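You operate a simulated robot arm through the tools that you are given. There is no shell and no other tool. Be economical: measure what you need, move in short steps, check, and stop when the job is done.

The job below is to be done with a simulated robot arm. You get a single attempt, and the scene is never put back.

JOB
Press the finger trainer's white and black keys by the white log card.
Fine: trainer on the mat, green key first to clear it, then each key once a set.

Only the result counts: the job must be done as asked and must still hold three seconds after the hand-in. Knocking over, shifting, dropping, spilling or breaking anything else fails it.

ROBOT AND FRAMES
A 6-joint arm with a two-finger parallel gripper, fixed in place. Base frame: the origin is at the foot of the arm, x ahead of it, y to its left, z up; the work surface is at about z = 850. Units: mm, rad, N and s.
With the tool pointing down near the work surface it reaches from about 260 to 680 mm from the base axis. Its first joint turns from -1.152 to 1.152 rad. Payload 2.9 kg.
The tool frame sits at the grasp point between the pads (the TCP): z along the fingers, y along the line on which they close. The tips reach 30 mm beyond it. Largest opening 110 mm; finger width 20, thickness 10; the body of the gripper, 48 by 112 mm, starts 55 mm behind the TCP.
Orientation is told as [roll, pitch, yaw] about the base's x, y, z axes, in that order, counted from this pose: with the fingers straight down and closing along the base's y, the tool's x points along the base's -x, its y along +y and its z along -z.

CONTROLS
- The arm moves only by the tool play_rows. Its arguments are lists of equal length, an entry for each row: "delta_pos": the shift along the base's x, y, z in units of 20 mm (1.0 is 20 mm), a list of three; "delta_rot": the turn, a rotation vector about the base's x, y, z in units of 5 degrees (1.0 is 5 degrees), a list of three. In form: {"delta_pos": [[tx, ty, tz], ...], "delta_rot": [[ax, ay, az], ...]}. A call has 1 to 8 rows; each row shifts and turns the commanded pose from where the row before left it. "hand" is the closure, from 0 (fully open) to 1 (shut), set as the call begins (left out, the last holds). A call with a number of a shift or a turn outside -1 to 1 is refused whole. A row lasts 0.2 s, in which the tool goes at most 50 mm and 0.15 rad; a call with a longer step from one row to the next is refused whole, and so is a gripper value outside its range. A pose out of reach is approached as far as the arm can. The call stops where the force on the tool passes 40 N (or 10 N more than at its start, if that is more) or the arm is blocked; 0.2 s more then pass. The fingers move at their own pace (about 108 mm/s each) and stop on an object; they squeeze with about 43 N. The grip force told is the motor's: it shows also when the fingers shut on nothing. Time passes only in rows, and 0.2 s behind the last, so rows that do not move let the fingers close. It gives the time, the measured TCP pose, the force on the tool (base axes), the opening and the grip force at its end, in the units of the frame above (readings bear some noise), with the torque about the TCP (base axes, N m) and any sound that the robot's microphone picked up, and new pictures: "views" is both (left out), scene, wrist or none.
- Cameras (640 x 400 px; columns grow to the right, rows downward): "scene" is fixed at [70, 418.3, 1388.4]; the picture's right is [-0.77, -0.64, 0.00], its down [-0.40, 0.48, -0.78] and it looks along [0.50, -0.60, -0.62] (base axes); focal length 239 px, centre (320, 200). "wrist" rides on the gripper at [72, 17, -103] in the tool frame; the picture's right is [-0.23, 0.97, 0.00], its down [-0.76, -0.18, -0.62] and it looks along [-0.61, -0.14, 0.78] (tool axes); focal length 222 px, centre (320, 200). There is no depth. A picture from a camera that has moved, and an enlarged one, comes with that camera's place and axes in the base frame and with its lens. The place of the scene camera against the robot may be out by one fixed shift of up to 25 mm in any direction.
- inspect(camera, box): a new picture of the part [left, top, right, bottom] of that camera's present view, enlarged. It takes no simulated time.
- hand_in(): hands the job in; it is judged then, once.

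Work in short steps. Places have to be worked out from the pictures, the camera data and where the tool is seen: move nearer, look again, correct. Check each grasp and each placing, and mend what went wrong. You have 120 turns and 200 pictures in all, those below and enlarged ones among them. Open the gripper and draw the arm clear of the work before you hand the job in, unless the task says otherwise; then end with one line.

The tools are called after "Emit:" by a JSON object that holds its "method" and its "body". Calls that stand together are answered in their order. play_rows: Moves the arm, as the interface text tells. Its arguments: {"type":"object","properties":{"delta_pos":{"type":"array","items":{"type":"array","items":{"type":"number"}}},"delta_rot":{"type":"array","items":{"type":"array","items":{"type":"number"}}},"hand":{"type":"number"},"views":{"type":"string","enum":["both","scene","wrist","none"]}},"required":["delta_pos","delta_rot"]} The other tools are called the same way: inspect (camera, box) takes an enlarged picture of a part of a camera's view; hand_in () hands the job in.

At the start:

```text
time_s: 0.0
tcp_pos: [458.1, -19.3, 1207.9]
orientation: [0.001, 0.0, 0.0]
wrist_force: [0.0, -0.2, 0.6]
ft_torque: [-0.03, 0.01, 0.01]
opening: 110.2
gripper_force: 0.0
```

scene: 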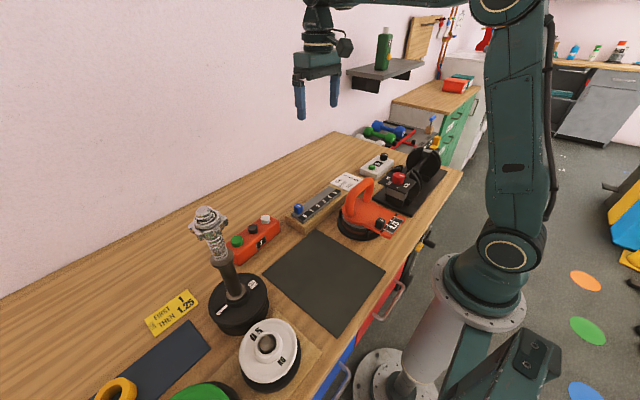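
wrist: 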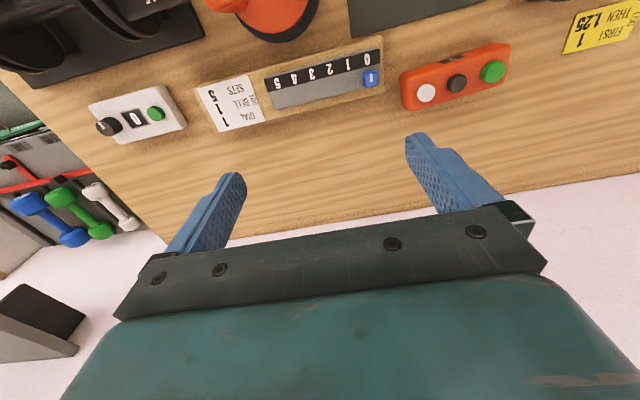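

I see an orange key box (white, black, green keys), a white card and a dark mat. I enlarge these to read them.

Emit:
{"method": "inspect", "body": {"camera": "wrist", "box": [180, 40, 400, 150]}}

Emit:
{"method": "inspect", "body": {"camera": "wrist", "box": [390, 0, 640, 130]}}

Emit:
{"method": "inspect", "body": {"camera": "scene", "box": [200, 140, 440, 290]}}

Emit:
{"method": "inspect", "body": {"camera": "wrist", "box": [80, 70, 270, 170]}}

```text
2.91 times, centred on (290, 95) of wrist
camera zoom: at [385.7, -1.6, 1310.8], right [0.23, 0.97, 0.0], down [0.76, -0.18, 0.62], along [0.61, -0.14, -0.78], focal length 646 px, centre (407, 506)
```

zoom: 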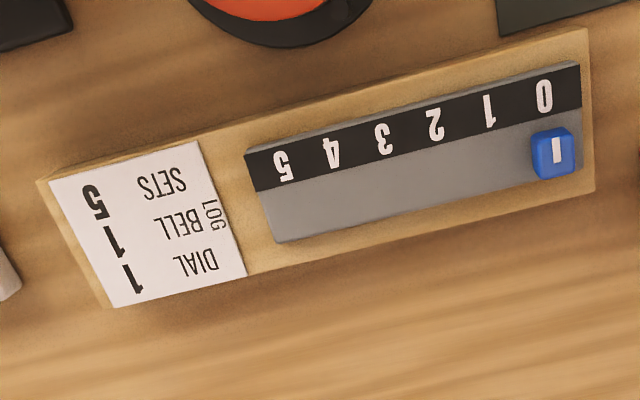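

```text
2.56 times, centred on (515, 65) of wrist
camera zoom: at [385.7, -1.6, 1310.8], right [0.23, 0.97, 0.0], down [0.76, -0.18, 0.62], along [0.61, -0.14, -0.78], focal length 569 px, centre (-179, 546)
```

zoom: 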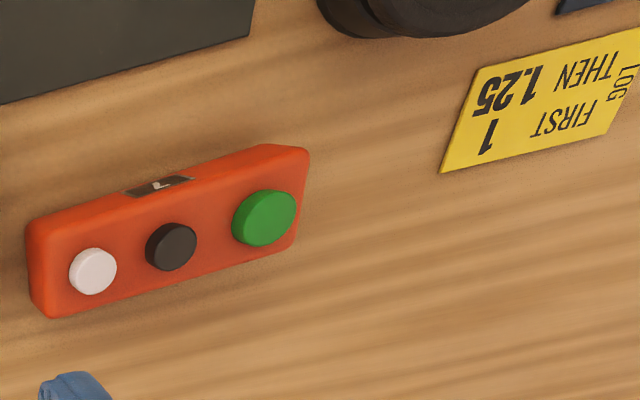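

```text
2.67 times, centred on (320, 215) of scene
camera zoom: at [70.0, 418.3, 1388.4], right [-0.77, -0.64, 0.0], down [-0.4, 0.48, -0.78], along [0.5, -0.6, -0.62], focal length 637 px, centre (320, 160)
```

zoom: 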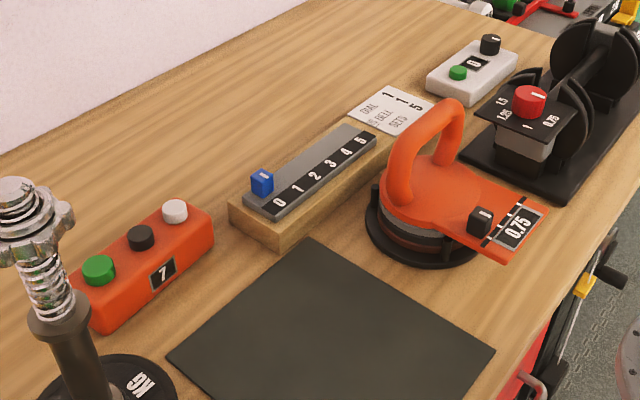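

```text
3.37 times, centred on (175, 120) of wrist
camera zoom: at [385.7, -1.6, 1310.8], right [0.23, 0.97, 0.0], down [0.76, -0.18, 0.62], along [0.61, -0.14, -0.78], focal length 748 px, centre (808, 470)
```

zoom: 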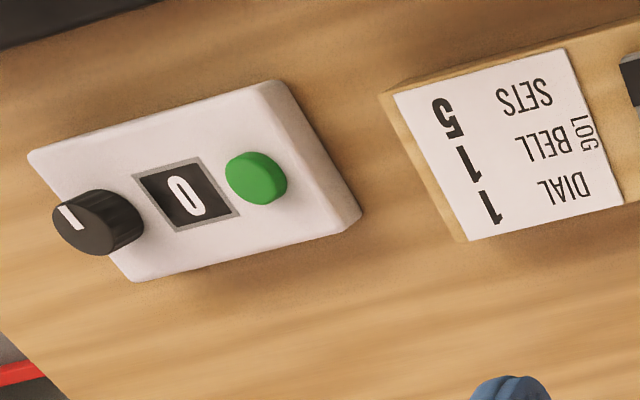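

The white card reads DIAL 1, BELL 1, SETS 5, so five sets. The orange box shows 7 and is the trainer. Next I look at the mat and the other dark rectangle.

Emit:
{"method": "inspect", "body": {"camera": "scene", "box": [60, 220, 400, 400]}}

Emit:
{"method": "inspect", "body": {"camera": "scene", "box": [190, 190, 310, 270]}}

```text
1.88 times, centred on (230, 310) of scene
camera zoom: at [70.0, 418.3, 1388.4], right [-0.77, -0.64, 0.0], down [-0.4, 0.48, -0.78], along [0.5, -0.6, -0.62], focal length 450 px, centre (489, -7)
```

zoom: 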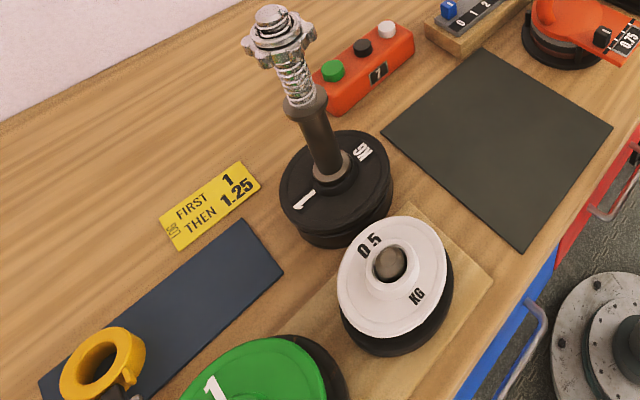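

```text
5.00 times, centred on (250, 230) of scene
camera zoom: at [70.0, 418.3, 1388.4], right [-0.77, -0.64, 0.0], down [-0.4, 0.48, -0.78], along [0.5, -0.6, -0.62], focal length 1194 px, centre (670, 50)
```

zoom: 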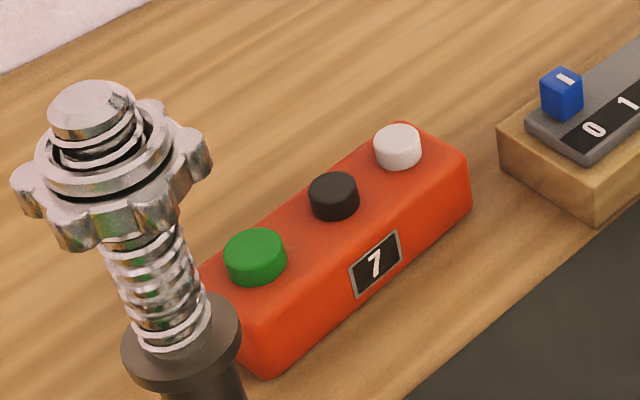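

The trainer's keys sit along y: white near (517,153), black near (515,200), green near (511,255). The dark mat spans about x 180–420, y 25–240. I'll move above the trainer while yawing so the fingers close across its short side.

Emit:
{"method": "play_rows", "body": {"delta_pos": [[0.35, 1, 0], [0.35, 1, 0], [0.35, 1, 0], [0.35, 1, 0], [0.35, 1, 0], [0.35, 1, 0], [0.35, 1, 0], [0.35, 1, 0]], "delta_rot": [[0, 0, 1], [0, 0, 1], [0, 0, 1], [0, 0, 1], [0, 0, 1], [0, 0, 1], [0, 0, 1], [0, 0, 1]], "views": "none"}}

Emit:
{"method": "play_rows", "body": {"delta_pos": [[0, 1, -0.5], [0, 1, -0.5], [0, 0.7, -0.5], [0, 0, -0.5], [0, 0, -0.5], [0, 0, -0.5], [0, 0, -0.5], [0, 0, -0.5]], "delta_rot": [[0, 0, 1], [0, 0, 1], [0, 0, 1], [0, 0, 1], [0, 0, 1], [0, 0, 1], [0, 0, 1], [0, 0, 1]], "views": "both"}}

```text
time_s: 1.8
tcp_pos: [513.7, 140.2, 1207.7]
orientation: [0.0, -0.001, 0.699]
wrist_force: [0.5, -0.4, -0.7]
ft_torque: [-0.01, 0.01, 0.01]
opening: 109.9
gripper_force: 0.1
```

```text
time_s: 3.6
tcp_pos: [513.3, 195.5, 1128.3]
orientation: [-0.001, -0.001, 1.398]
wrist_force: [-0.4, -1.4, -0.1]
ft_torque: [0.01, -0.07, 0.04]
opening: 109.9
gripper_force: 0.1
camera wrist: at [484.8, 127.2, 1230.6], right [-0.92, 0.39, 0.0], down [0.31, 0.72, 0.62], along [0.24, 0.57, -0.78], focal length 222 px, centre (320, 200)
```

scene: 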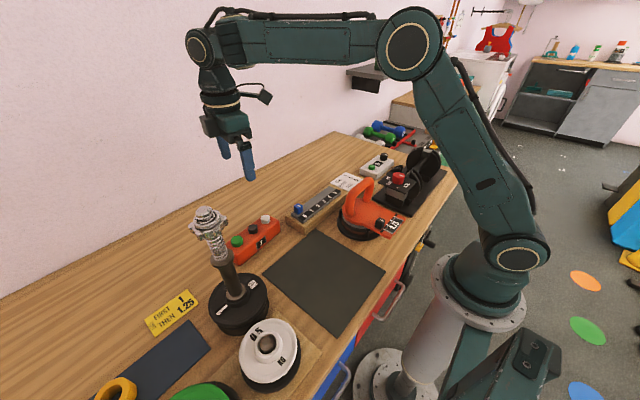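
wrist: 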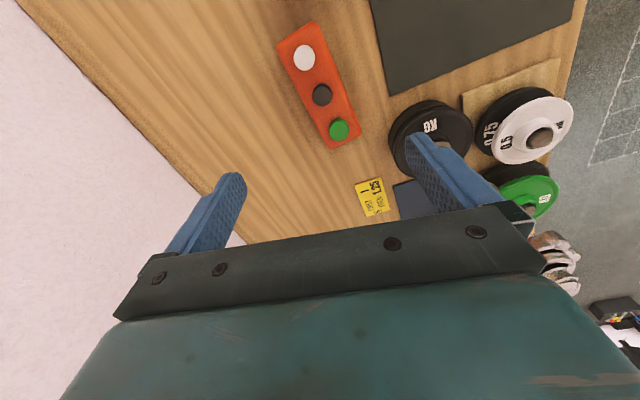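

The trainer's keys triangulate to white (513,148), black (510,195), green (505,248), with tops near z≈917; its axis is tilted about 4° from y. I finish the yaw and descend partway for a closer look.

Emit:
{"method": "play_rows", "body": {"delta_pos": [[-0.1, 0, -0.8], [0, 0, -0.8], [0, 0, -0.8], [0, 0, -0.8], [0, 0, -0.8], [0, 0, -0.8]], "delta_rot": [[0, 0, 1], [0, 0, 1], [0, 0, 0.84], [0, 0, 0], [0, 0, 0], [0, 0, 0]], "views": "both"}}

```text
time_s: 5.0
tcp_pos: [513.1, 196.2, 1029.0]
orientation: [0.0, 0.0, 1.643]
wrist_force: [0.4, -0.2, -0.5]
ft_torque: [0.01, -0.02, 0.03]
opening: 109.9
gripper_force: 0.0
camera wrist: at [501.4, 122.9, 1133.9], right [-0.99, 0.15, 0.0], down [0.12, 0.77, 0.62], along [0.1, 0.62, -0.78], focal length 222 px, centre (320, 200)
```

scene: 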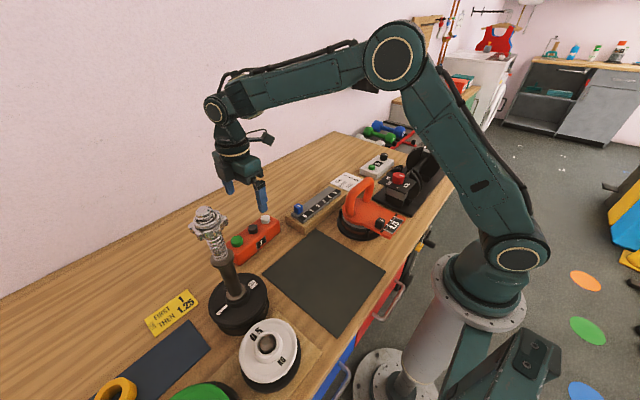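
wrist: 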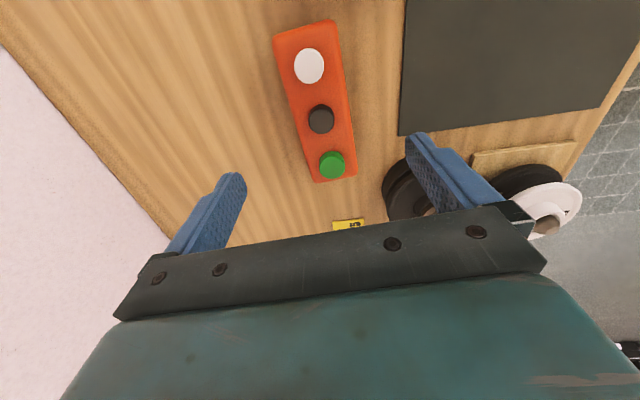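

Emit:
{"method": "inspect", "body": {"camera": "wrist", "box": [240, 10, 432, 190]}}

```text
2.22 times, centred on (336, 100) of wrist
camera zoom: at [501.4, 122.9, 1133.9], right [-0.99, 0.15, 0.0], down [0.12, 0.77, 0.62], along [0.1, 0.62, -0.78], focal length 494 px, centre (284, 422)
```

zoom: 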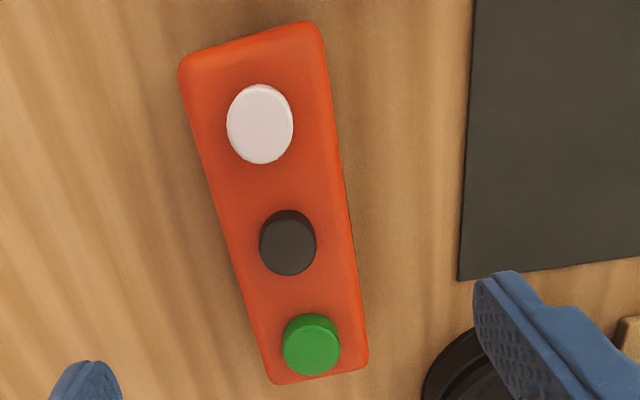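

The trainer is about 56 mm wide, centred near (512,201), and runs y≈126–276. I descend straddling it at the black key, tips stopping ≈12 mm above the bench.

Emit:
{"method": "play_rows", "body": {"delta_pos": [[-0.03, 0.2, -0.97], [0, 0, -0.97], [0, 0, -0.97], [0, 0, -0.97], [0, 0, -0.97], [0, 0, -0.97], [0, 0, -0.97]], "delta_rot": [[0, 0, 0.1], [0, 0, 0], [0, 0, 0], [0, 0, 0], [0, 0, 0], [0, 0, 0], [0, 0, 0]], "views": "both"}}

```text
time_s: 6.6
tcp_pos: [511.2, 199.2, 895.1]
orientation: [0.0, 0.001, 1.654]
wrist_force: [0.1, -0.7, 0.3]
ft_torque: [0.03, 0.0, 0.03]
opening: 110.0
gripper_force: 0.0
camera wrist: at [500.2, 125.7, 998.1], right [-0.99, 0.15, 0.0], down [0.11, 0.77, 0.62], along [0.09, 0.62, -0.78], focal length 222 px, centre (320, 200)
```

scene: 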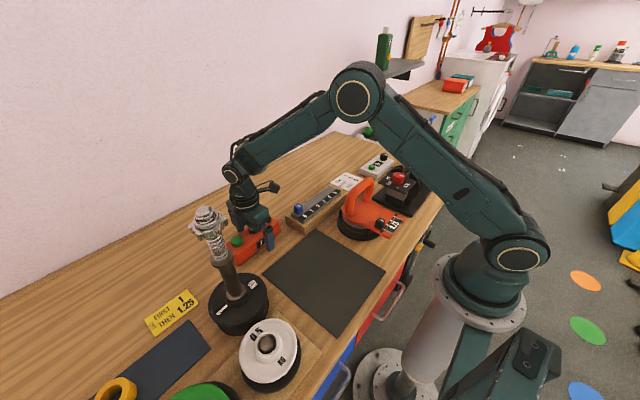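
wrist: 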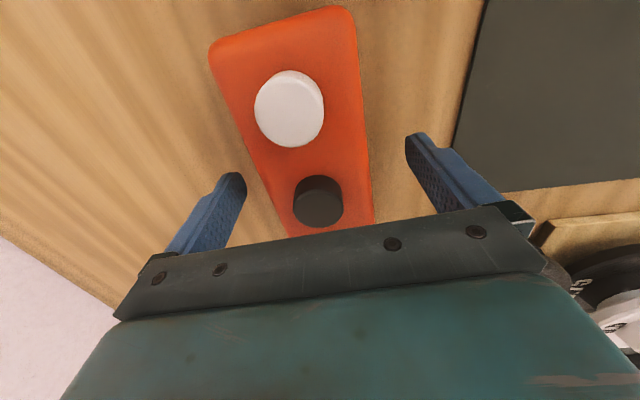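

The fingers straddle the trainer evenly, so I close on it with still rows.

Emit:
{"method": "play_rows", "body": {"delta_pos": [[0, 0, 0], [0, 0, 0], [0, 0, 0], [0, 0, 0]], "delta_rot": [[0, 0, 0], [0, 0, 0], [0, 0, 0], [0, 0, 0]], "hand": 1, "views": "scene"}}

```text
time_s: 7.6
tcp_pos: [511.5, 198.7, 895.5]
orientation: [0.0, 0.001, 1.652]
wrist_force: [0.2, -0.3, 0.3]
ft_torque: [0.01, -0.01, 0.0]
opening: 59.8
gripper_force: 43.2
```

scene: 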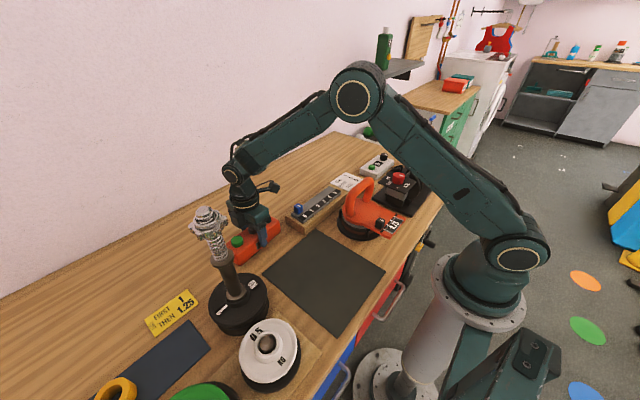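

Grip holds at 59.8 mm. I lift 70 mm, then carry toward x=330, y=155 on the mat (mat ≈ x 178–418, y 50–257), straightening the yaw by ~4.6°.

Emit:
{"method": "play_rows", "body": {"delta_pos": [[0, 0, 0.6], [0, 0, 0.7], [0, 0, 0.7], [0, 0, 0.7], [0, 0, 0.7]], "delta_rot": [[0, 0, 0], [0, 0, 0], [0, 0, 0], [0, 0, 0], [0, 0, 0]], "views": "wrist"}}

Emit:
{"method": "play_rows", "body": {"delta_pos": [[-0.9, 0, 0], [-0.9, 0, 0], [-0.9, 0, 0], [-0.9, 0, 0], [-0.9, 0, 0], [-0.9, -0.4, 0], [-0.9, -0.5, 0], [-0.9, -0.5, 0]], "delta_rot": [[0, 0, -0.2], [0, 0, -0.2], [0, 0, -0.2], [0, 0, -0.2], [0, 0, -0.13], [0, 0, 0], [0, 0, 0], [0, 0, 0]], "views": "none"}}

Emit:
{"method": "play_rows", "body": {"delta_pos": [[-0.9, -0.4, 0], [-0.9, -0.4, 0], [0, 0, 0]], "delta_rot": [[0, 0, 0], [0, 0, 0], [0, 0, 0]], "views": "both"}}

```text
time_s: 8.8
tcp_pos: [512.1, 198.5, 964.0]
orientation: [0.0, -0.001, 1.654]
wrist_force: [0.7, -0.4, -2.4]
ft_torque: [0.0, 0.02, -0.01]
opening: 59.9
gripper_force: 43.0
camera wrist: at [500.0, 124.5, 1066.4], right [-0.99, 0.15, 0.0], down [0.11, 0.77, 0.62], along [0.09, 0.62, -0.78], focal length 222 px, centre (320, 200)
```

wrist: 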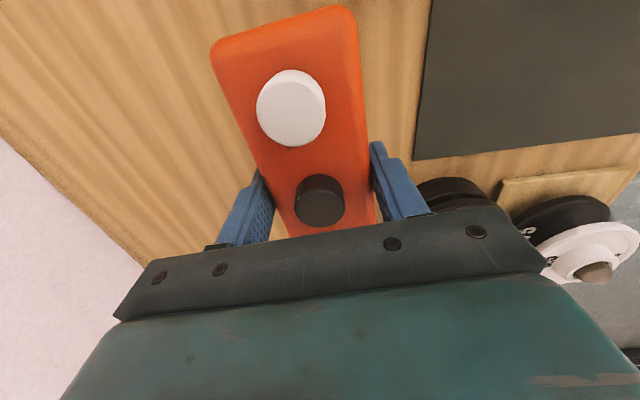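

```text
time_s: 10.6
tcp_pos: [365.8, 170.5, 963.2]
orientation: [-0.002, -0.001, 1.572]
wrist_force: [-0.1, -0.3, -3.1]
ft_torque: [-0.01, 0.01, -0.02]
opening: 59.7
gripper_force: 43.1
```

```text
time_s: 11.4
tcp_pos: [331.5, 156.2, 962.8]
orientation: [-0.001, 0.001, 1.57]
wrist_force: [0.4, 0.8, -2.4]
ft_torque: [-0.01, 0.02, -0.05]
opening: 59.6
gripper_force: 43.6
camera wrist: at [313.9, 83.7, 1066.3], right [-0.97, 0.23, 0.0], down [0.18, 0.76, 0.62], along [0.14, 0.61, -0.78], focal length 222 px, centre (320, 200)
```

scene: 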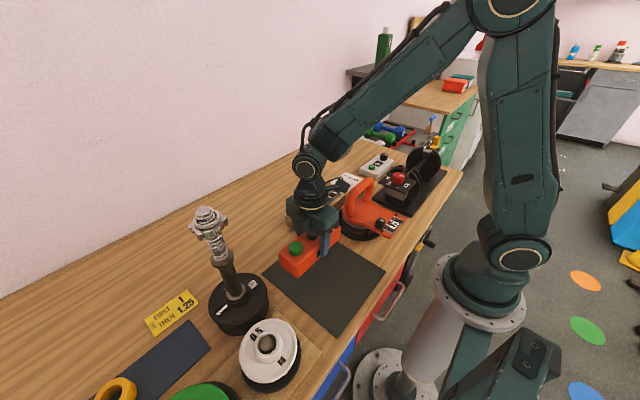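
wrist: 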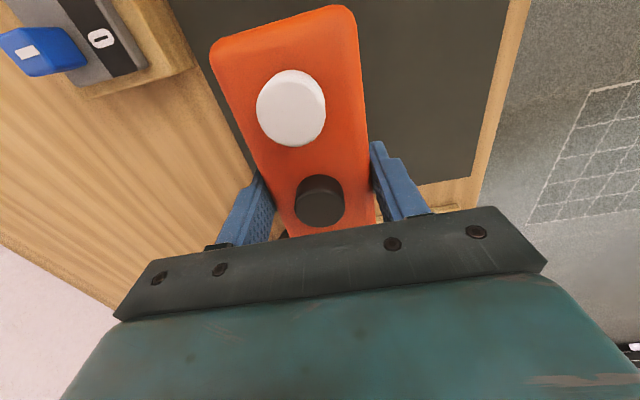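

The trainer is over the mat (mat corner checks at (178,262)), with margin on all sides. I lower it gently.

Emit:
{"method": "play_rows", "body": {"delta_pos": [[0, 0, -0.7], [0, 0, -0.7], [0, 0, -0.7], [0, 0, -0.6], [0, 0, -0.4]], "delta_rot": [[0, 0, 0], [0, 0, 0], [0, 0, 0], [0, 0, 0], [0, 0, 0]], "views": "none"}}

Emit:
{"method": "play_rows", "body": {"delta_pos": [[0, 0, -0.1]], "delta_rot": [[0, 0, 0]], "views": "scene"}}

```text
time_s: 12.6
tcp_pos: [331.7, 156.3, 900.8]
orientation: [0.002, 0.0, 1.572]
wrist_force: [-0.7, -0.6, -1.8]
ft_torque: [-0.03, -0.01, 0.01]
opening: 59.8
gripper_force: 42.9
```

```text
time_s: 13.0
tcp_pos: [331.6, 154.5, 899.7]
orientation: [0.001, 0.0, 1.574]
wrist_force: [-0.1, -0.2, -3.3]
ft_torque: [0.0, -0.01, -0.01]
opening: 59.6
gripper_force: 42.7
```

scene: 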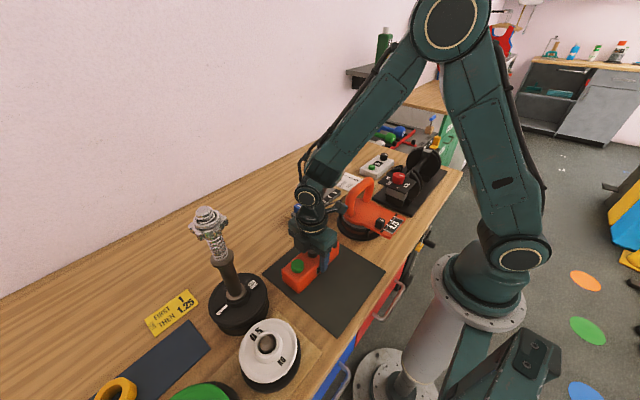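

It is still just held, so I lower 1 mm per row until the force shows contact.

Emit:
{"method": "play_rows", "body": {"delta_pos": [[0, 0, -0.06], [0, 0, -0.06]], "delta_rot": [[0, 0, 0], [0, 0, 0]], "views": "none"}}

Emit:
{"method": "play_rows", "body": {"delta_pos": [[0, 0, -0.05]], "delta_rot": [[0, 0, 0]], "views": "none"}}

```text
time_s: 13.6
tcp_pos: [330.7, 154.2, 897.0]
orientation: [-0.001, 0.0, 1.571]
wrist_force: [-0.5, -4.1, 14.2]
ft_torque: [0.07, 0.56, 0.18]
opening: 59.9
gripper_force: 43.4
```

```text
time_s: 14.0
tcp_pos: [332.1, 155.4, 897.2]
orientation: [-0.003, 0.002, 1.571]
wrist_force: [-5.8, -4.9, 38.3]
ft_torque: [-0.54, 0.48, -0.11]
opening: 59.8
gripper_force: 43.2
```

Contact is made (38 N). I back off 1.5 mm, open, and rise clear.

Emit:
{"method": "play_rows", "body": {"delta_pos": [[0, 0, 0.07], [0, 0, 0]], "delta_rot": [[0, 0, 0], [0, 0, 0]], "views": "none"}}

Emit:
{"method": "play_rows", "body": {"delta_pos": [[0, 0, 0], [0, 0, 0], [0, 0, 0]], "delta_rot": [[0, 0, 0], [0, 0, 0], [0, 0, 0]], "hand": 0, "views": "none"}}

Emit:
{"method": "play_rows", "body": {"delta_pos": [[0, 0, 0.9], [0, 0, 0.9], [0, 0, 0.9], [0, 0, 0.9], [0, 0, 0.9], [0, -0.5, 0.9], [0, -0.5, 0.9]], "delta_rot": [[0, 0, 0], [0, 0, 0], [0, 0, 0], [0, 0, 0], [0, 0, 0], [0, 0, 0], [0, 0, 0]], "views": "both"}}

```text
time_s: 14.6
tcp_pos: [331.6, 154.4, 897.8]
orientation: [-0.002, 0.0, 1.57]
wrist_force: [-2.0, -3.1, 27.4]
ft_torque: [0.01, -0.12, -0.3]
opening: 59.6
gripper_force: 43.3
```

```text
time_s: 15.4
tcp_pos: [331.2, 154.9, 898.3]
orientation: [0.001, 0.002, 1.573]
wrist_force: [-1.6, -0.5, -0.3]
ft_torque: [0.03, -0.03, -0.02]
opening: 110.1
gripper_force: 0.1
```

```text
time_s: 17.0
tcp_pos: [333.6, 135.1, 1023.0]
orientation: [0.002, 0.001, 1.572]
wrist_force: [0.5, 0.2, -0.5]
ft_torque: [0.02, -0.01, -0.01]
opening: 110.0
gripper_force: 0.1
camera wrist: at [316.6, 62.1, 1126.6], right [-0.97, 0.23, 0.0], down [0.18, 0.76, 0.62], along [0.14, 0.61, -0.78], focal length 222 px, centre (320, 200)
```

scene: 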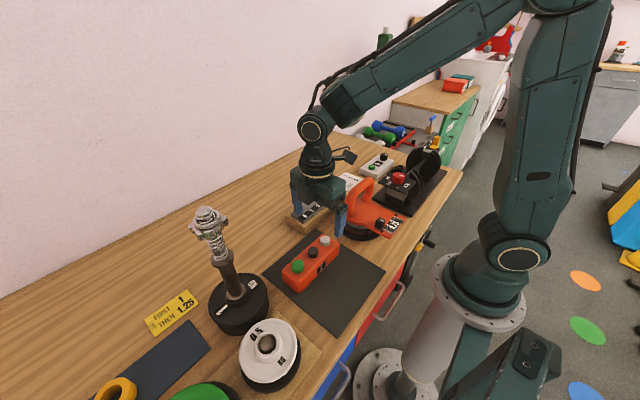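
wrist: 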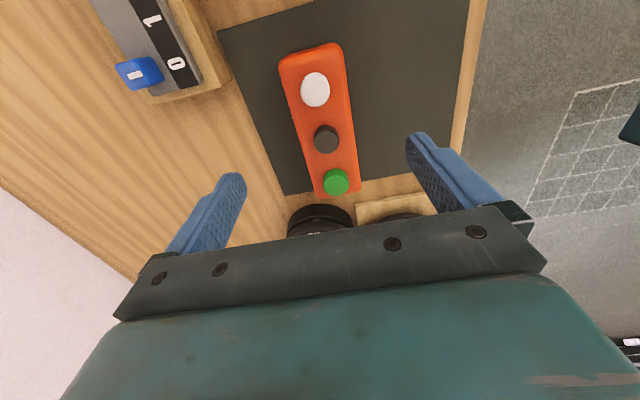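

Released. I enlarge both views to check the trainer lies fully on the mat and read its display.

Emit:
{"method": "inspect", "body": {"camera": "wrist", "box": [210, 20, 470, 210]}}

Emit:
{"method": "inspect", "body": {"camera": "scene", "box": [250, 220, 390, 310]}}

```text
2.11 times, centred on (340, 115) of wrist
camera zoom: at [316.6, 62.1, 1126.6], right [-0.97, 0.23, 0.0], down [0.18, 0.76, 0.62], along [0.14, 0.61, -0.78], focal length 468 px, centre (278, 379)
```

zoom: 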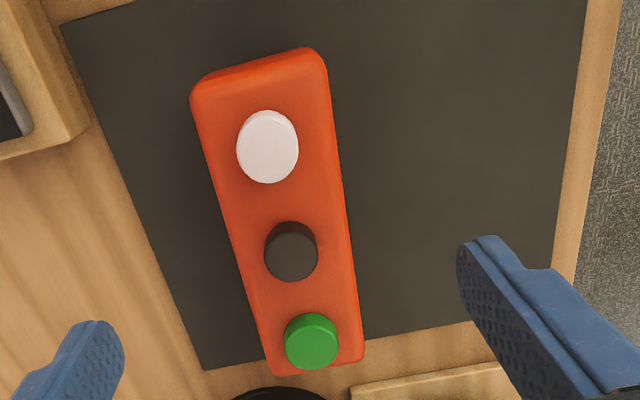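

```text
4.44 times, centred on (320, 265) of scene
camera zoom: at [70.0, 418.3, 1388.4], right [-0.77, -0.64, 0.0], down [-0.4, 0.48, -0.78], along [0.5, -0.6, -0.62], focal length 1061 px, centre (320, -89)
```

zoom: 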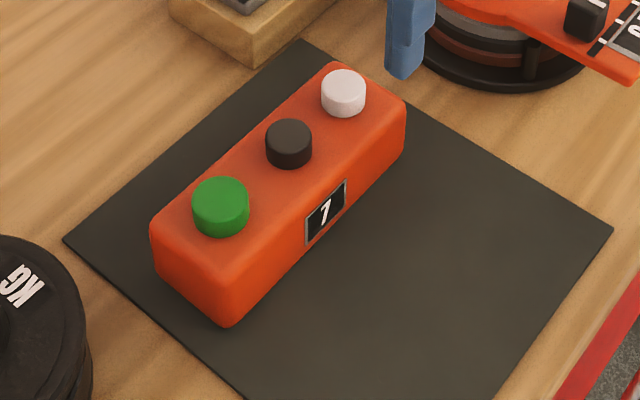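

The trainer is fully on the mat, display 7, with keys at x≈330.5 and y≈107 (white), 153 (black), 205 (green). I close the fingers and hover over green.

Emit:
{"method": "play_rows", "body": {"delta_pos": [[-0.15, 0.9, 0], [0, 0.9, 0], [0, 0.9, 0], [0, 0.8, 0], [0, 0, -0.9], [0, 0, -0.9], [0, 0, -0.9], [0, 0, -0.5]], "delta_rot": [[0, 0, 0], [0, 0, 0], [0, 0, 0], [0, 0, 0], [0, 0, 0], [0, 0, 0], [0, 0, 0], [0, 0, 0]], "hand": 1, "views": "both"}}

Emit:
{"method": "inspect", "body": {"camera": "scene", "box": [250, 200, 390, 290]}}

```text
time_s: 18.8
tcp_pos: [329.7, 205.4, 960.4]
orientation: [-0.001, 0.0, 1.573]
wrist_force: [-0.6, -0.2, 0.5]
ft_torque: [0.0, 0.0, 0.02]
opening: 0.2
gripper_force: 37.9
camera wrist: at [312.5, 133.1, 1062.5], right [-0.97, 0.23, 0.0], down [0.18, 0.76, 0.62], along [0.14, 0.61, -0.78], focal length 222 px, centre (320, 200)
```

scene: 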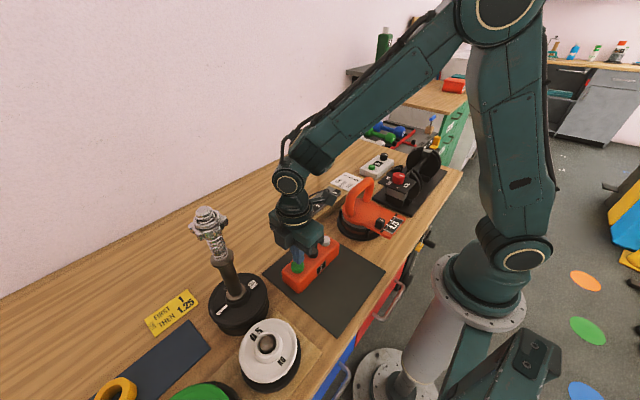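
wrist: 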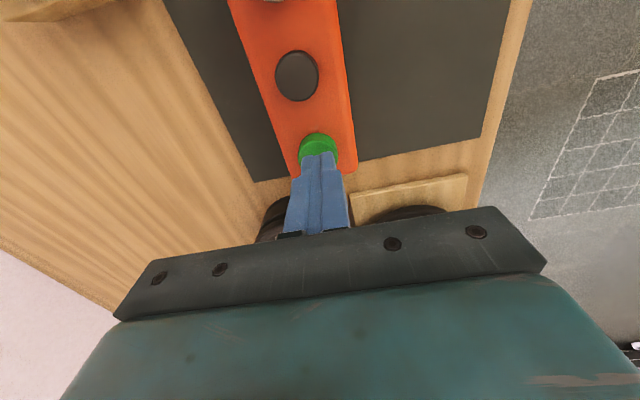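

```text
4.44 times, centred on (320, 245) of scene
camera zoom: at [70.0, 418.3, 1388.4], right [-0.77, -0.64, 0.0], down [-0.4, 0.48, -0.78], along [0.5, -0.6, -0.62], focal length 1061 px, centre (320, 0)
```

zoom: 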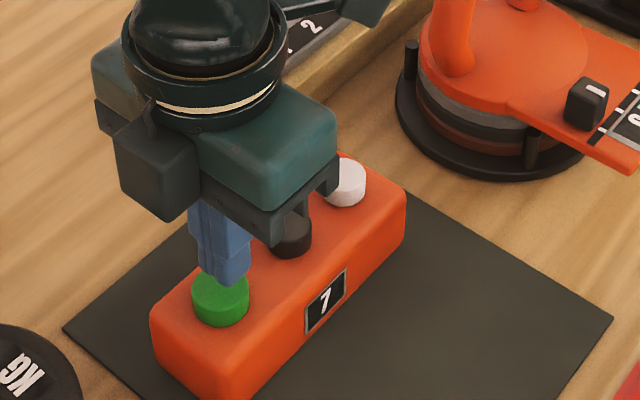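

The tips hover ~15 mm above the green key and centred. I descend in small steps until contact.

Emit:
{"method": "play_rows", "body": {"delta_pos": [[0, 0, -0.3], [0, 0, -0.15], [0, 0, -0.1], [0, 0, -0.1], [0, 0, -0.1], [0, 0, -0.1], [0, 0, -0.1], [0, 0, -0.1]], "delta_rot": [[0, 0, 0], [0, 0, 0], [0, 0, 0], [0, 0, 0], [0, 0, 0], [0, 0, 0], [0, 0, 0], [0, 0, 0]], "views": "none"}}

Emit:
{"method": "inspect", "body": {"camera": "scene", "box": [250, 200, 390, 290]}}

```text
time_s: 20.6
tcp_pos: [329.5, 203.5, 938.1]
orientation: [-0.003, -0.001, 1.573]
wrist_force: [1.8, 0.6, 8.5]
ft_torque: [0.05, -0.05, -0.07]
opening: 0.1
gripper_force: 37.3
heard: click
```

```text
4.44 times, centred on (320, 245) of scene
camera zoom: at [69.9, 418.2, 1388.4], right [-0.77, -0.64, 0.0], down [-0.4, 0.48, -0.78], along [0.5, -0.6, -0.62], focal length 1061 px, centre (320, 0)
```

zoom: 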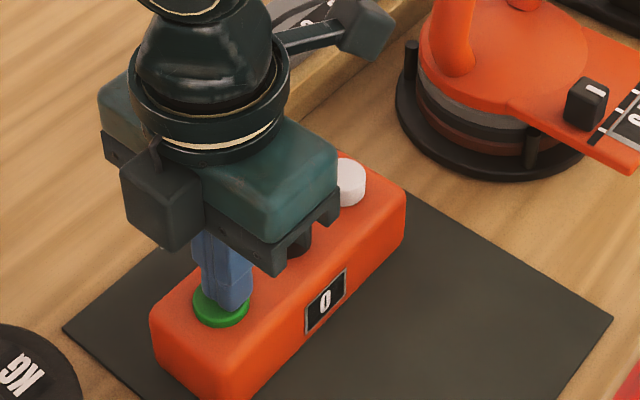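

One click, and the display is cleared to 0. I rise and move over the white key, then press the same way.

Emit:
{"method": "play_rows", "body": {"delta_pos": [[0, 0, 0.6], [0, 0, 0.6], [0.04, -0.98, 0], [0, -0.98, 0], [0, -0.98, 0], [0, -0.98, 0], [0, -0.98, 0], [0, 0, -0.1]], "delta_rot": [[0, 0, 0], [0, 0, 0], [0, 0, 0], [0, 0, 0], [0, 0, 0], [0, 0, 0], [0, 0, 0], [0, 0, 0]], "views": "both"}}

Emit:
{"method": "inspect", "body": {"camera": "scene", "box": [250, 200, 390, 290]}}

```text
time_s: 22.4
tcp_pos: [328.5, 106.8, 961.3]
orientation: [-0.002, 0.0, 1.572]
wrist_force: [-0.3, 0.5, 0.4]
ft_torque: [0.01, 0.06, 0.01]
opening: 0.0
gripper_force: 37.6
camera wrist: at [312.0, 34.5, 1063.6], right [-0.97, 0.23, 0.0], down [0.18, 0.76, 0.62], along [0.14, 0.61, -0.78], focal length 222 px, centre (320, 200)
```

scene: 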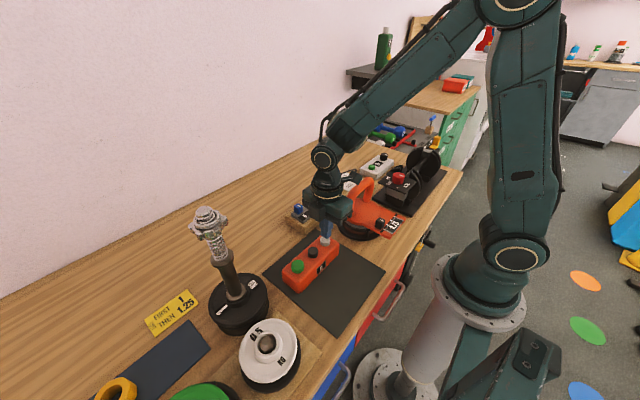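
wrist: 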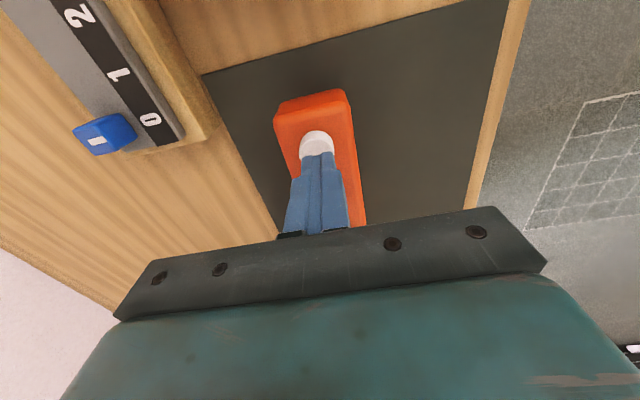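

```text
4.44 times, centred on (320, 245) of scene
camera zoom: at [70.0, 418.3, 1388.4], right [-0.77, -0.64, 0.0], down [-0.4, 0.48, -0.78], along [0.5, -0.6, -0.62], focal length 1061 px, centre (320, 0)
```

zoom: 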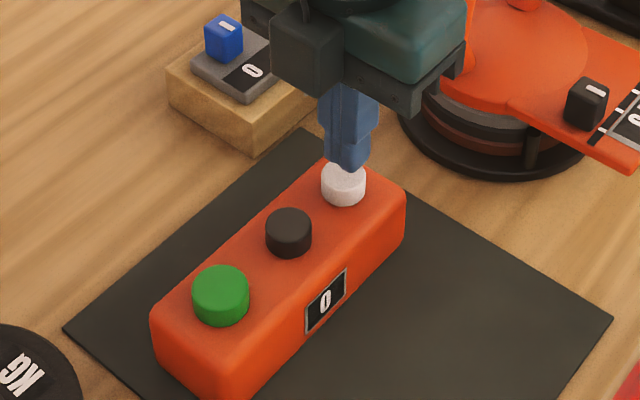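

Centred over white. Pressing.

Emit:
{"method": "play_rows", "body": {"delta_pos": [[0, 0, -0.3], [0, 0, -0.2], [0, 0, -0.1], [0, 0, -0.1], [0, 0, -0.1], [0, 0, -0.1], [0, 0, -0.1], [0, 0, -0.1]], "delta_rot": [[0, 0, 0], [0, 0, 0], [0, 0, 0], [0, 0, 0], [0, 0, 0], [0, 0, 0], [0, 0, 0], [0, 0, 0]], "views": "none"}}

Emit:
{"method": "inspect", "body": {"camera": "scene", "box": [250, 200, 390, 290]}}

```text
time_s: 24.2
tcp_pos: [330.7, 107.4, 939.2]
orientation: [0.0, 0.0, 1.572]
wrist_force: [-1.8, -2.1, 8.5]
ft_torque: [-0.06, 0.02, -0.03]
opening: 0.0
gripper_force: 37.8
heard: click
```

```text
4.44 times, centred on (320, 245) of scene
camera zoom: at [69.8, 418.2, 1388.5], right [-0.77, -0.64, 0.0], down [-0.4, 0.48, -0.78], along [0.5, -0.6, -0.62], focal length 1061 px, centre (320, 0)
```

zoom: 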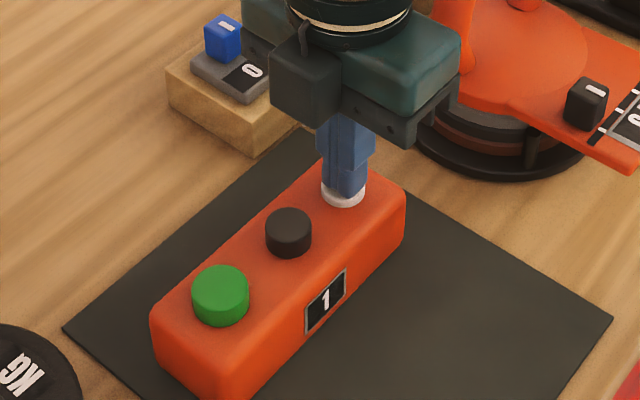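

Display 1. Now black: up 20 mm, +46 mm in y, and the same down stroke.

Emit:
{"method": "play_rows", "body": {"delta_pos": [[0, 0, 1.0], [0, 0.77, 0], [0, 0.77, 0], [0, 0.76, 0], [0, 0, -0.4], [0, 0, -0.3], [0, 0, -0.2], [0, 0, -0.1]], "delta_rot": [[0, 0, 0], [0, 0, 0], [0, 0, 0], [0, 0, 0], [0, 0, 0], [0, 0, 0], [0, 0, 0], [0, 0, 0]], "views": "none"}}

Emit:
{"method": "inspect", "body": {"camera": "scene", "box": [250, 200, 390, 290]}}

```text
time_s: 26.0
tcp_pos: [329.9, 152.6, 939.1]
orientation: [0.001, 0.0, 1.571]
wrist_force: [-0.7, -1.6, 6.2]
ft_torque: [-0.05, -0.03, -0.01]
opening: 0.0
gripper_force: 37.8
heard: click
```

```text
4.44 times, centred on (320, 245) of scene
camera zoom: at [69.9, 418.2, 1388.5], right [-0.77, -0.64, 0.0], down [-0.4, 0.48, -0.78], along [0.5, -0.6, -0.62], focal length 1061 px, centre (320, 0)
```

zoom: 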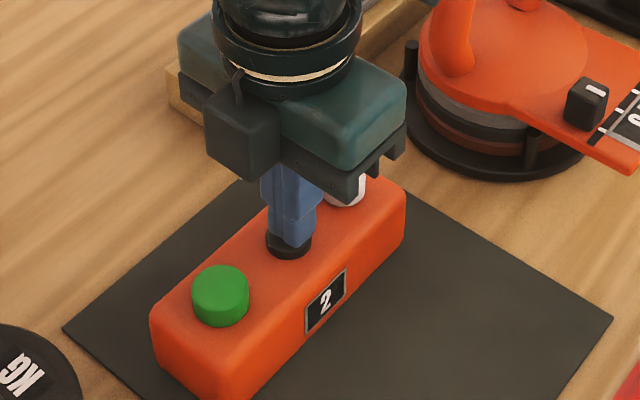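

The display shows 2, so it counts every press; the goal is 10 with alternating keys. This is set 2: white, then black, each verified by its click.

Emit:
{"method": "play_rows", "body": {"delta_pos": [[0, 0, 1.0], [0, -0.77, 0], [0, -0.77, 0], [0, -0.76, 0], [0, 0, -0.4], [0, 0, -0.3], [0, 0, -0.2], [0, 0, -0.1]], "delta_rot": [[0, 0, 0], [0, 0, 0], [0, 0, 0], [0, 0, 0], [0, 0, 0], [0, 0, 0], [0, 0, 0], [0, 0, 0]], "views": "none"}}

Emit:
{"method": "inspect", "body": {"camera": "scene", "box": [250, 200, 390, 290]}}

Emit:
{"method": "play_rows", "body": {"delta_pos": [[0, 0, 1.0], [0, 0.77, 0], [0, 0.77, 0], [0, 0.76, 0], [0, 0, -0.4], [0, 0, -0.3], [0, 0, -0.2], [0, 0, -0.1]], "delta_rot": [[0, 0, 0], [0, 0, 0], [0, 0, 0], [0, 0, 0], [0, 0, 0], [0, 0, 0], [0, 0, 0], [0, 0, 0]], "views": "none"}}

Emit:
{"method": "inspect", "body": {"camera": "scene", "box": [250, 200, 390, 290]}}

```text
time_s: 27.8
tcp_pos: [329.5, 107.3, 939.3]
orientation: [0.0, 0.0, 1.571]
wrist_force: [-0.7, -3.3, 9.0]
ft_torque: [-0.09, 0.03, 0.01]
opening: 0.1
gripper_force: 38.1
heard: click
```

```text
4.44 times, centred on (320, 245) of scene
camera zoom: at [69.9, 418.2, 1388.5], right [-0.77, -0.64, 0.0], down [-0.4, 0.48, -0.78], along [0.5, -0.6, -0.62], focal length 1061 px, centre (320, 0)
```

zoom: 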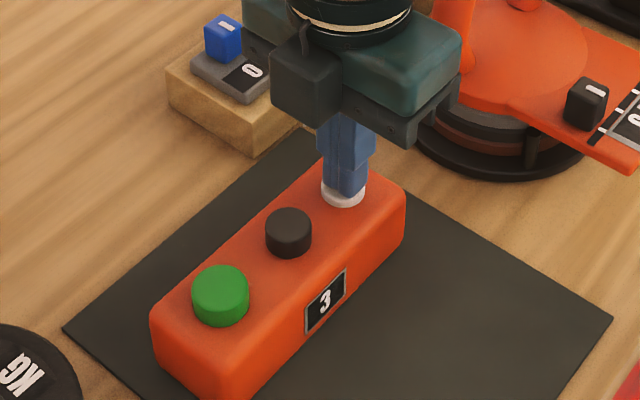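

```text
time_s: 29.6
tcp_pos: [330.1, 152.7, 939.0]
orientation: [-0.002, -0.002, 1.572]
wrist_force: [0.0, 3.3, 7.5]
ft_torque: [0.07, 0.04, 0.0]
opening: 0.0
gripper_force: 37.9
heard: click
```

```text
4.44 times, centred on (320, 245) of scene
camera zoom: at [69.9, 418.3, 1388.4], right [-0.77, -0.64, 0.0], down [-0.4, 0.48, -0.78], along [0.5, -0.6, -0.62], focal length 1061 px, centre (320, 0)
```

zoom: 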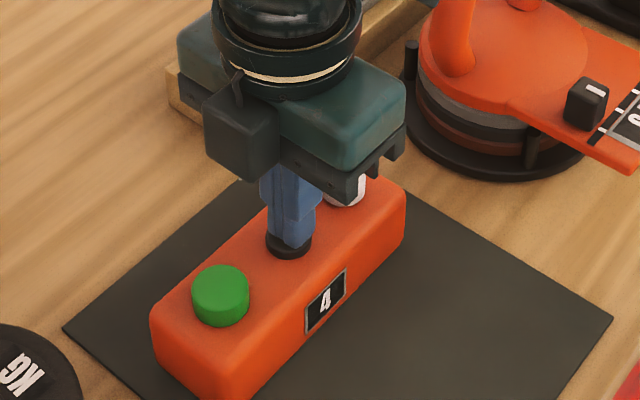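

Display 4 after two sets. Set 3 follows the same way.

Emit:
{"method": "play_rows", "body": {"delta_pos": [[0, 0, 1.0], [0, -0.77, 0], [0, -0.77, 0], [0, -0.76, 0], [0, 0, -0.4], [0, 0, -0.3], [0, 0, -0.2], [0, 0, -0.1]], "delta_rot": [[0, 0, 0], [0, 0, 0], [0, 0, 0], [0, 0, 0], [0, 0, 0], [0, 0, 0], [0, 0, 0], [0, 0, 0]], "views": "none"}}

Emit:
{"method": "play_rows", "body": {"delta_pos": [[0, 0, 1.0], [0, 0.77, 0], [0, 0.77, 0], [0, 0.76, 0], [0, 0, -0.4], [0, 0, -0.3], [0, 0, -0.2], [0, 0, -0.1]], "delta_rot": [[0, 0, 0], [0, 0, 0], [0, 0, 0], [0, 0, 0], [0, 0, 0], [0, 0, 0], [0, 0, 0], [0, 0, 0]], "views": "none"}}

Emit:
{"method": "inspect", "body": {"camera": "scene", "box": [250, 200, 390, 290]}}

```text
time_s: 31.4
tcp_pos: [329.0, 107.5, 939.1]
orientation: [-0.001, 0.0, 1.572]
wrist_force: [-0.3, -0.7, 6.3]
ft_torque: [0.01, 0.03, 0.0]
opening: 0.0
gripper_force: 37.8
heard: click
```

```text
time_s: 33.2
tcp_pos: [328.7, 153.5, 939.5]
orientation: [0.0, 0.0, 1.572]
wrist_force: [-2.1, 2.2, 5.4]
ft_torque: [0.05, 0.04, 0.02]
opening: 0.0
gripper_force: 37.6
heard: click
```

```text
4.44 times, centred on (320, 245) of scene
camera zoom: at [69.9, 418.3, 1388.4], right [-0.77, -0.64, 0.0], down [-0.4, 0.48, -0.78], along [0.5, -0.6, -0.62], focal length 1061 px, centre (320, 0)
```

zoom: 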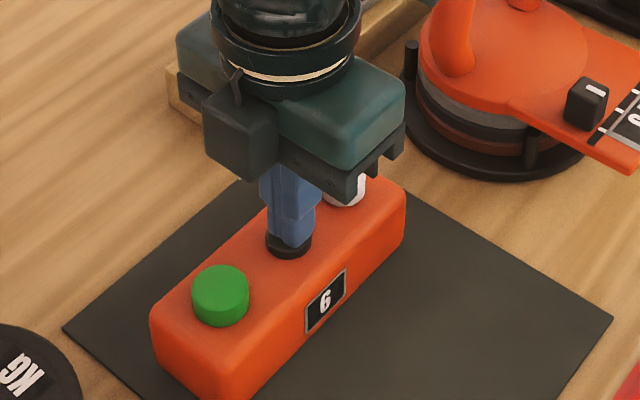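

Display 6. Set 4.

Emit:
{"method": "play_rows", "body": {"delta_pos": [[0, 0, 1.0], [0, -0.77, 0], [0, -0.77, 0], [0, -0.76, 0], [0, 0, -0.4], [0, 0, -0.3], [0, 0, -0.2], [0, 0, -0.1]], "delta_rot": [[0, 0, 0], [0, 0, 0], [0, 0, 0], [0, 0, 0], [0, 0, 0], [0, 0, 0], [0, 0, 0], [0, 0, 0]], "views": "none"}}

Emit:
{"method": "play_rows", "body": {"delta_pos": [[0, 0, 1.0], [0, 0.77, 0], [0, 0.77, 0], [0, 0.76, 0], [0, 0, -0.4], [0, 0, -0.3], [0, 0, -0.2], [0, 0, -0.1]], "delta_rot": [[0, 0, 0], [0, 0, 0], [0, 0, 0], [0, 0, 0], [0, 0, 0], [0, 0, 0], [0, 0, 0], [0, 0, 0]], "views": "none"}}

Emit:
{"method": "inspect", "body": {"camera": "scene", "box": [250, 200, 390, 290]}}

```text
time_s: 35.0
tcp_pos: [329.7, 107.0, 938.9]
orientation: [0.0, 0.0, 1.573]
wrist_force: [-2.9, -0.5, 6.6]
ft_torque: [-0.02, 0.06, -0.01]
opening: 0.1
gripper_force: 37.5
heard: click
```

```text
time_s: 36.8
tcp_pos: [329.4, 154.0, 939.0]
orientation: [-0.002, -0.002, 1.573]
wrist_force: [0.5, 2.7, 5.7]
ft_torque: [0.09, 0.0, 0.01]
opening: 0.1
gripper_force: 37.8
heard: click
```

```text
4.44 times, centred on (320, 245) of scene
camera zoom: at [69.9, 418.3, 1388.4], right [-0.77, -0.64, 0.0], down [-0.4, 0.48, -0.78], along [0.5, -0.6, -0.62], focal length 1061 px, centre (320, 0)
```

zoom: 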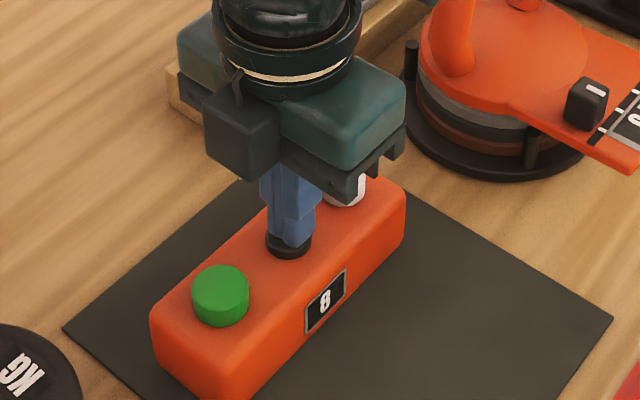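

Display 8. Fifth and last set.

Emit:
{"method": "play_rows", "body": {"delta_pos": [[0, 0, 1.0], [0, -0.77, 0], [0, -0.77, 0], [0, -0.76, 0], [0, 0, -0.4], [0, 0, -0.3], [0, 0, -0.2], [0, 0, -0.1]], "delta_rot": [[0, 0, 0], [0, 0, 0], [0, 0, 0], [0, 0, 0], [0, 0, 0], [0, 0, 0], [0, 0, 0], [0, 0, 0]], "views": "none"}}

Emit:
{"method": "play_rows", "body": {"delta_pos": [[0, 0, 1.0], [0, 0.77, 0], [0, 0.77, 0], [0, 0.76, 0], [0, 0, -0.4], [0, 0, -0.3], [0, 0, -0.2], [0, 0, -0.1]], "delta_rot": [[0, 0, 0], [0, 0, 0], [0, 0, 0], [0, 0, 0], [0, 0, 0], [0, 0, 0], [0, 0, 0], [0, 0, 0]], "views": "none"}}

Emit:
{"method": "inspect", "body": {"camera": "scene", "box": [250, 200, 390, 290]}}

```text
time_s: 38.6
tcp_pos: [329.2, 107.9, 938.6]
orientation: [0.001, 0.001, 1.571]
wrist_force: [-1.2, -3.6, 7.9]
ft_torque: [-0.08, -0.03, 0.0]
opening: 0.2
gripper_force: 37.5
heard: click
```

```text
time_s: 40.4
tcp_pos: [329.1, 153.2, 939.9]
orientation: [-0.001, 0.0, 1.573]
wrist_force: [-0.5, 3.1, 5.3]
ft_torque: [0.07, 0.04, 0.04]
opening: 0.0
gripper_force: 37.5
heard: click
```

```text
4.44 times, centred on (320, 245) of scene
camera zoom: at [69.9, 418.3, 1388.4], right [-0.77, -0.64, 0.0], down [-0.4, 0.48, -0.78], along [0.5, -0.6, -0.62], focal length 1061 px, centre (320, 0)
```

zoom: 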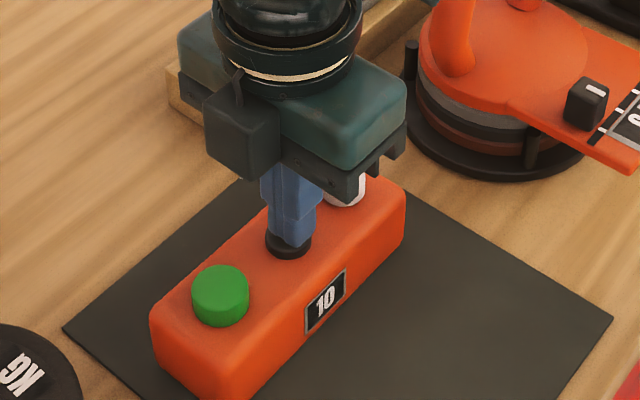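

Display 10: five sets done. I rise well clear, then open the gripper.

Emit:
{"method": "play_rows", "body": {"delta_pos": [[0, 0, 1], [0, 0, 1], [0, 0, 1], [0, 0, 1], [0, 0, 1], [0, 0, 1], [0, 0, 1], [0, 0, 1]], "delta_rot": [[0, 0, 0], [0, 0, 0], [0, 0, 0], [0, 0, 0], [0, 0, 0], [0, 0, 0], [0, 0, 0], [0, 0, 0]], "views": "none"}}

Emit:
{"method": "play_rows", "body": {"delta_pos": [[0, 0, 0.5], [0, 0, 0.5], [0, 0, 0], [0, 0, 0]], "delta_rot": [[0, 0, 0], [0, 0, 0], [0, 0, 0], [0, 0, 0]], "hand": 0, "views": "both"}}

Emit:
{"method": "inspect", "body": {"camera": "scene", "box": [250, 210, 390, 300]}}

```text
time_s: 42.2
tcp_pos: [328.8, 152.3, 1098.5]
orientation: [-0.002, 0.0, 1.573]
wrist_force: [0.9, 0.1, 0.0]
ft_torque: [0.0, -0.01, 0.04]
opening: 0.1
gripper_force: 37.9
```

```text
time_s: 43.2
tcp_pos: [329.5, 153.4, 1118.8]
orientation: [0.001, -0.001, 1.573]
wrist_force: [0.5, -0.7, 0.4]
ft_torque: [-0.01, 0.05, 0.01]
opening: 109.8
gripper_force: 0.0
camera wrist: at [312.3, 80.9, 1221.3], right [-0.97, 0.23, 0.0], down [0.18, 0.76, 0.62], along [0.14, 0.61, -0.78], focal length 222 px, centre (320, 200)
```

scene: 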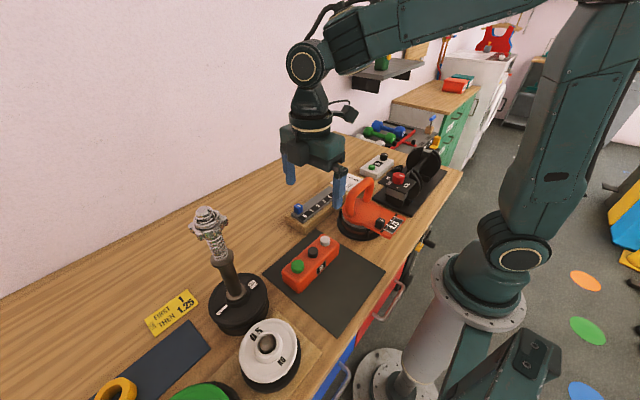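
wrist: 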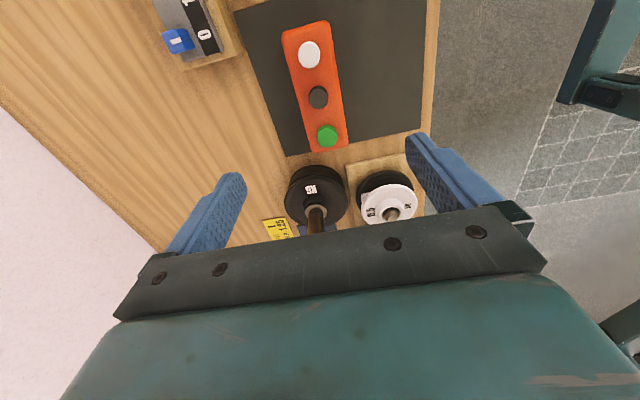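

```text
4.44 times, centred on (320, 255) of scene
camera zoom: at [70.0, 418.3, 1388.4], right [-0.77, -0.64, 0.0], down [-0.4, 0.48, -0.78], along [0.5, -0.6, -0.62], focal length 1061 px, centre (320, -44)
```

zoom: 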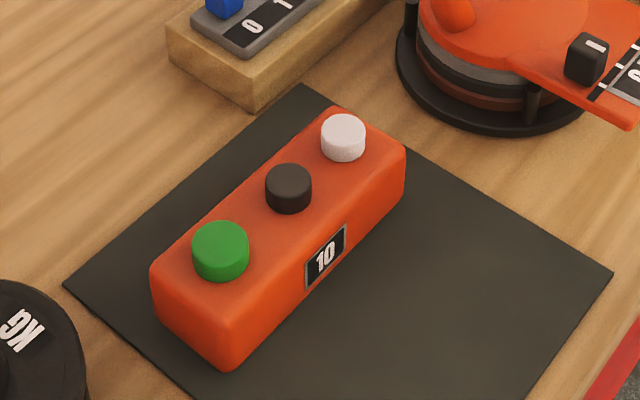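

The trainer sits on the mat, the display reads 10, the arm is clear and the gripper is open. Handing in.

Emit:
{"method": "hand_in", "body": {}}

```text
The job is handed in.
```

I moved the finger trainer onto the mat, cleared it with the green key, and pressed white and black alternately, five times each for the card's SETS 5. Its display reads 10.
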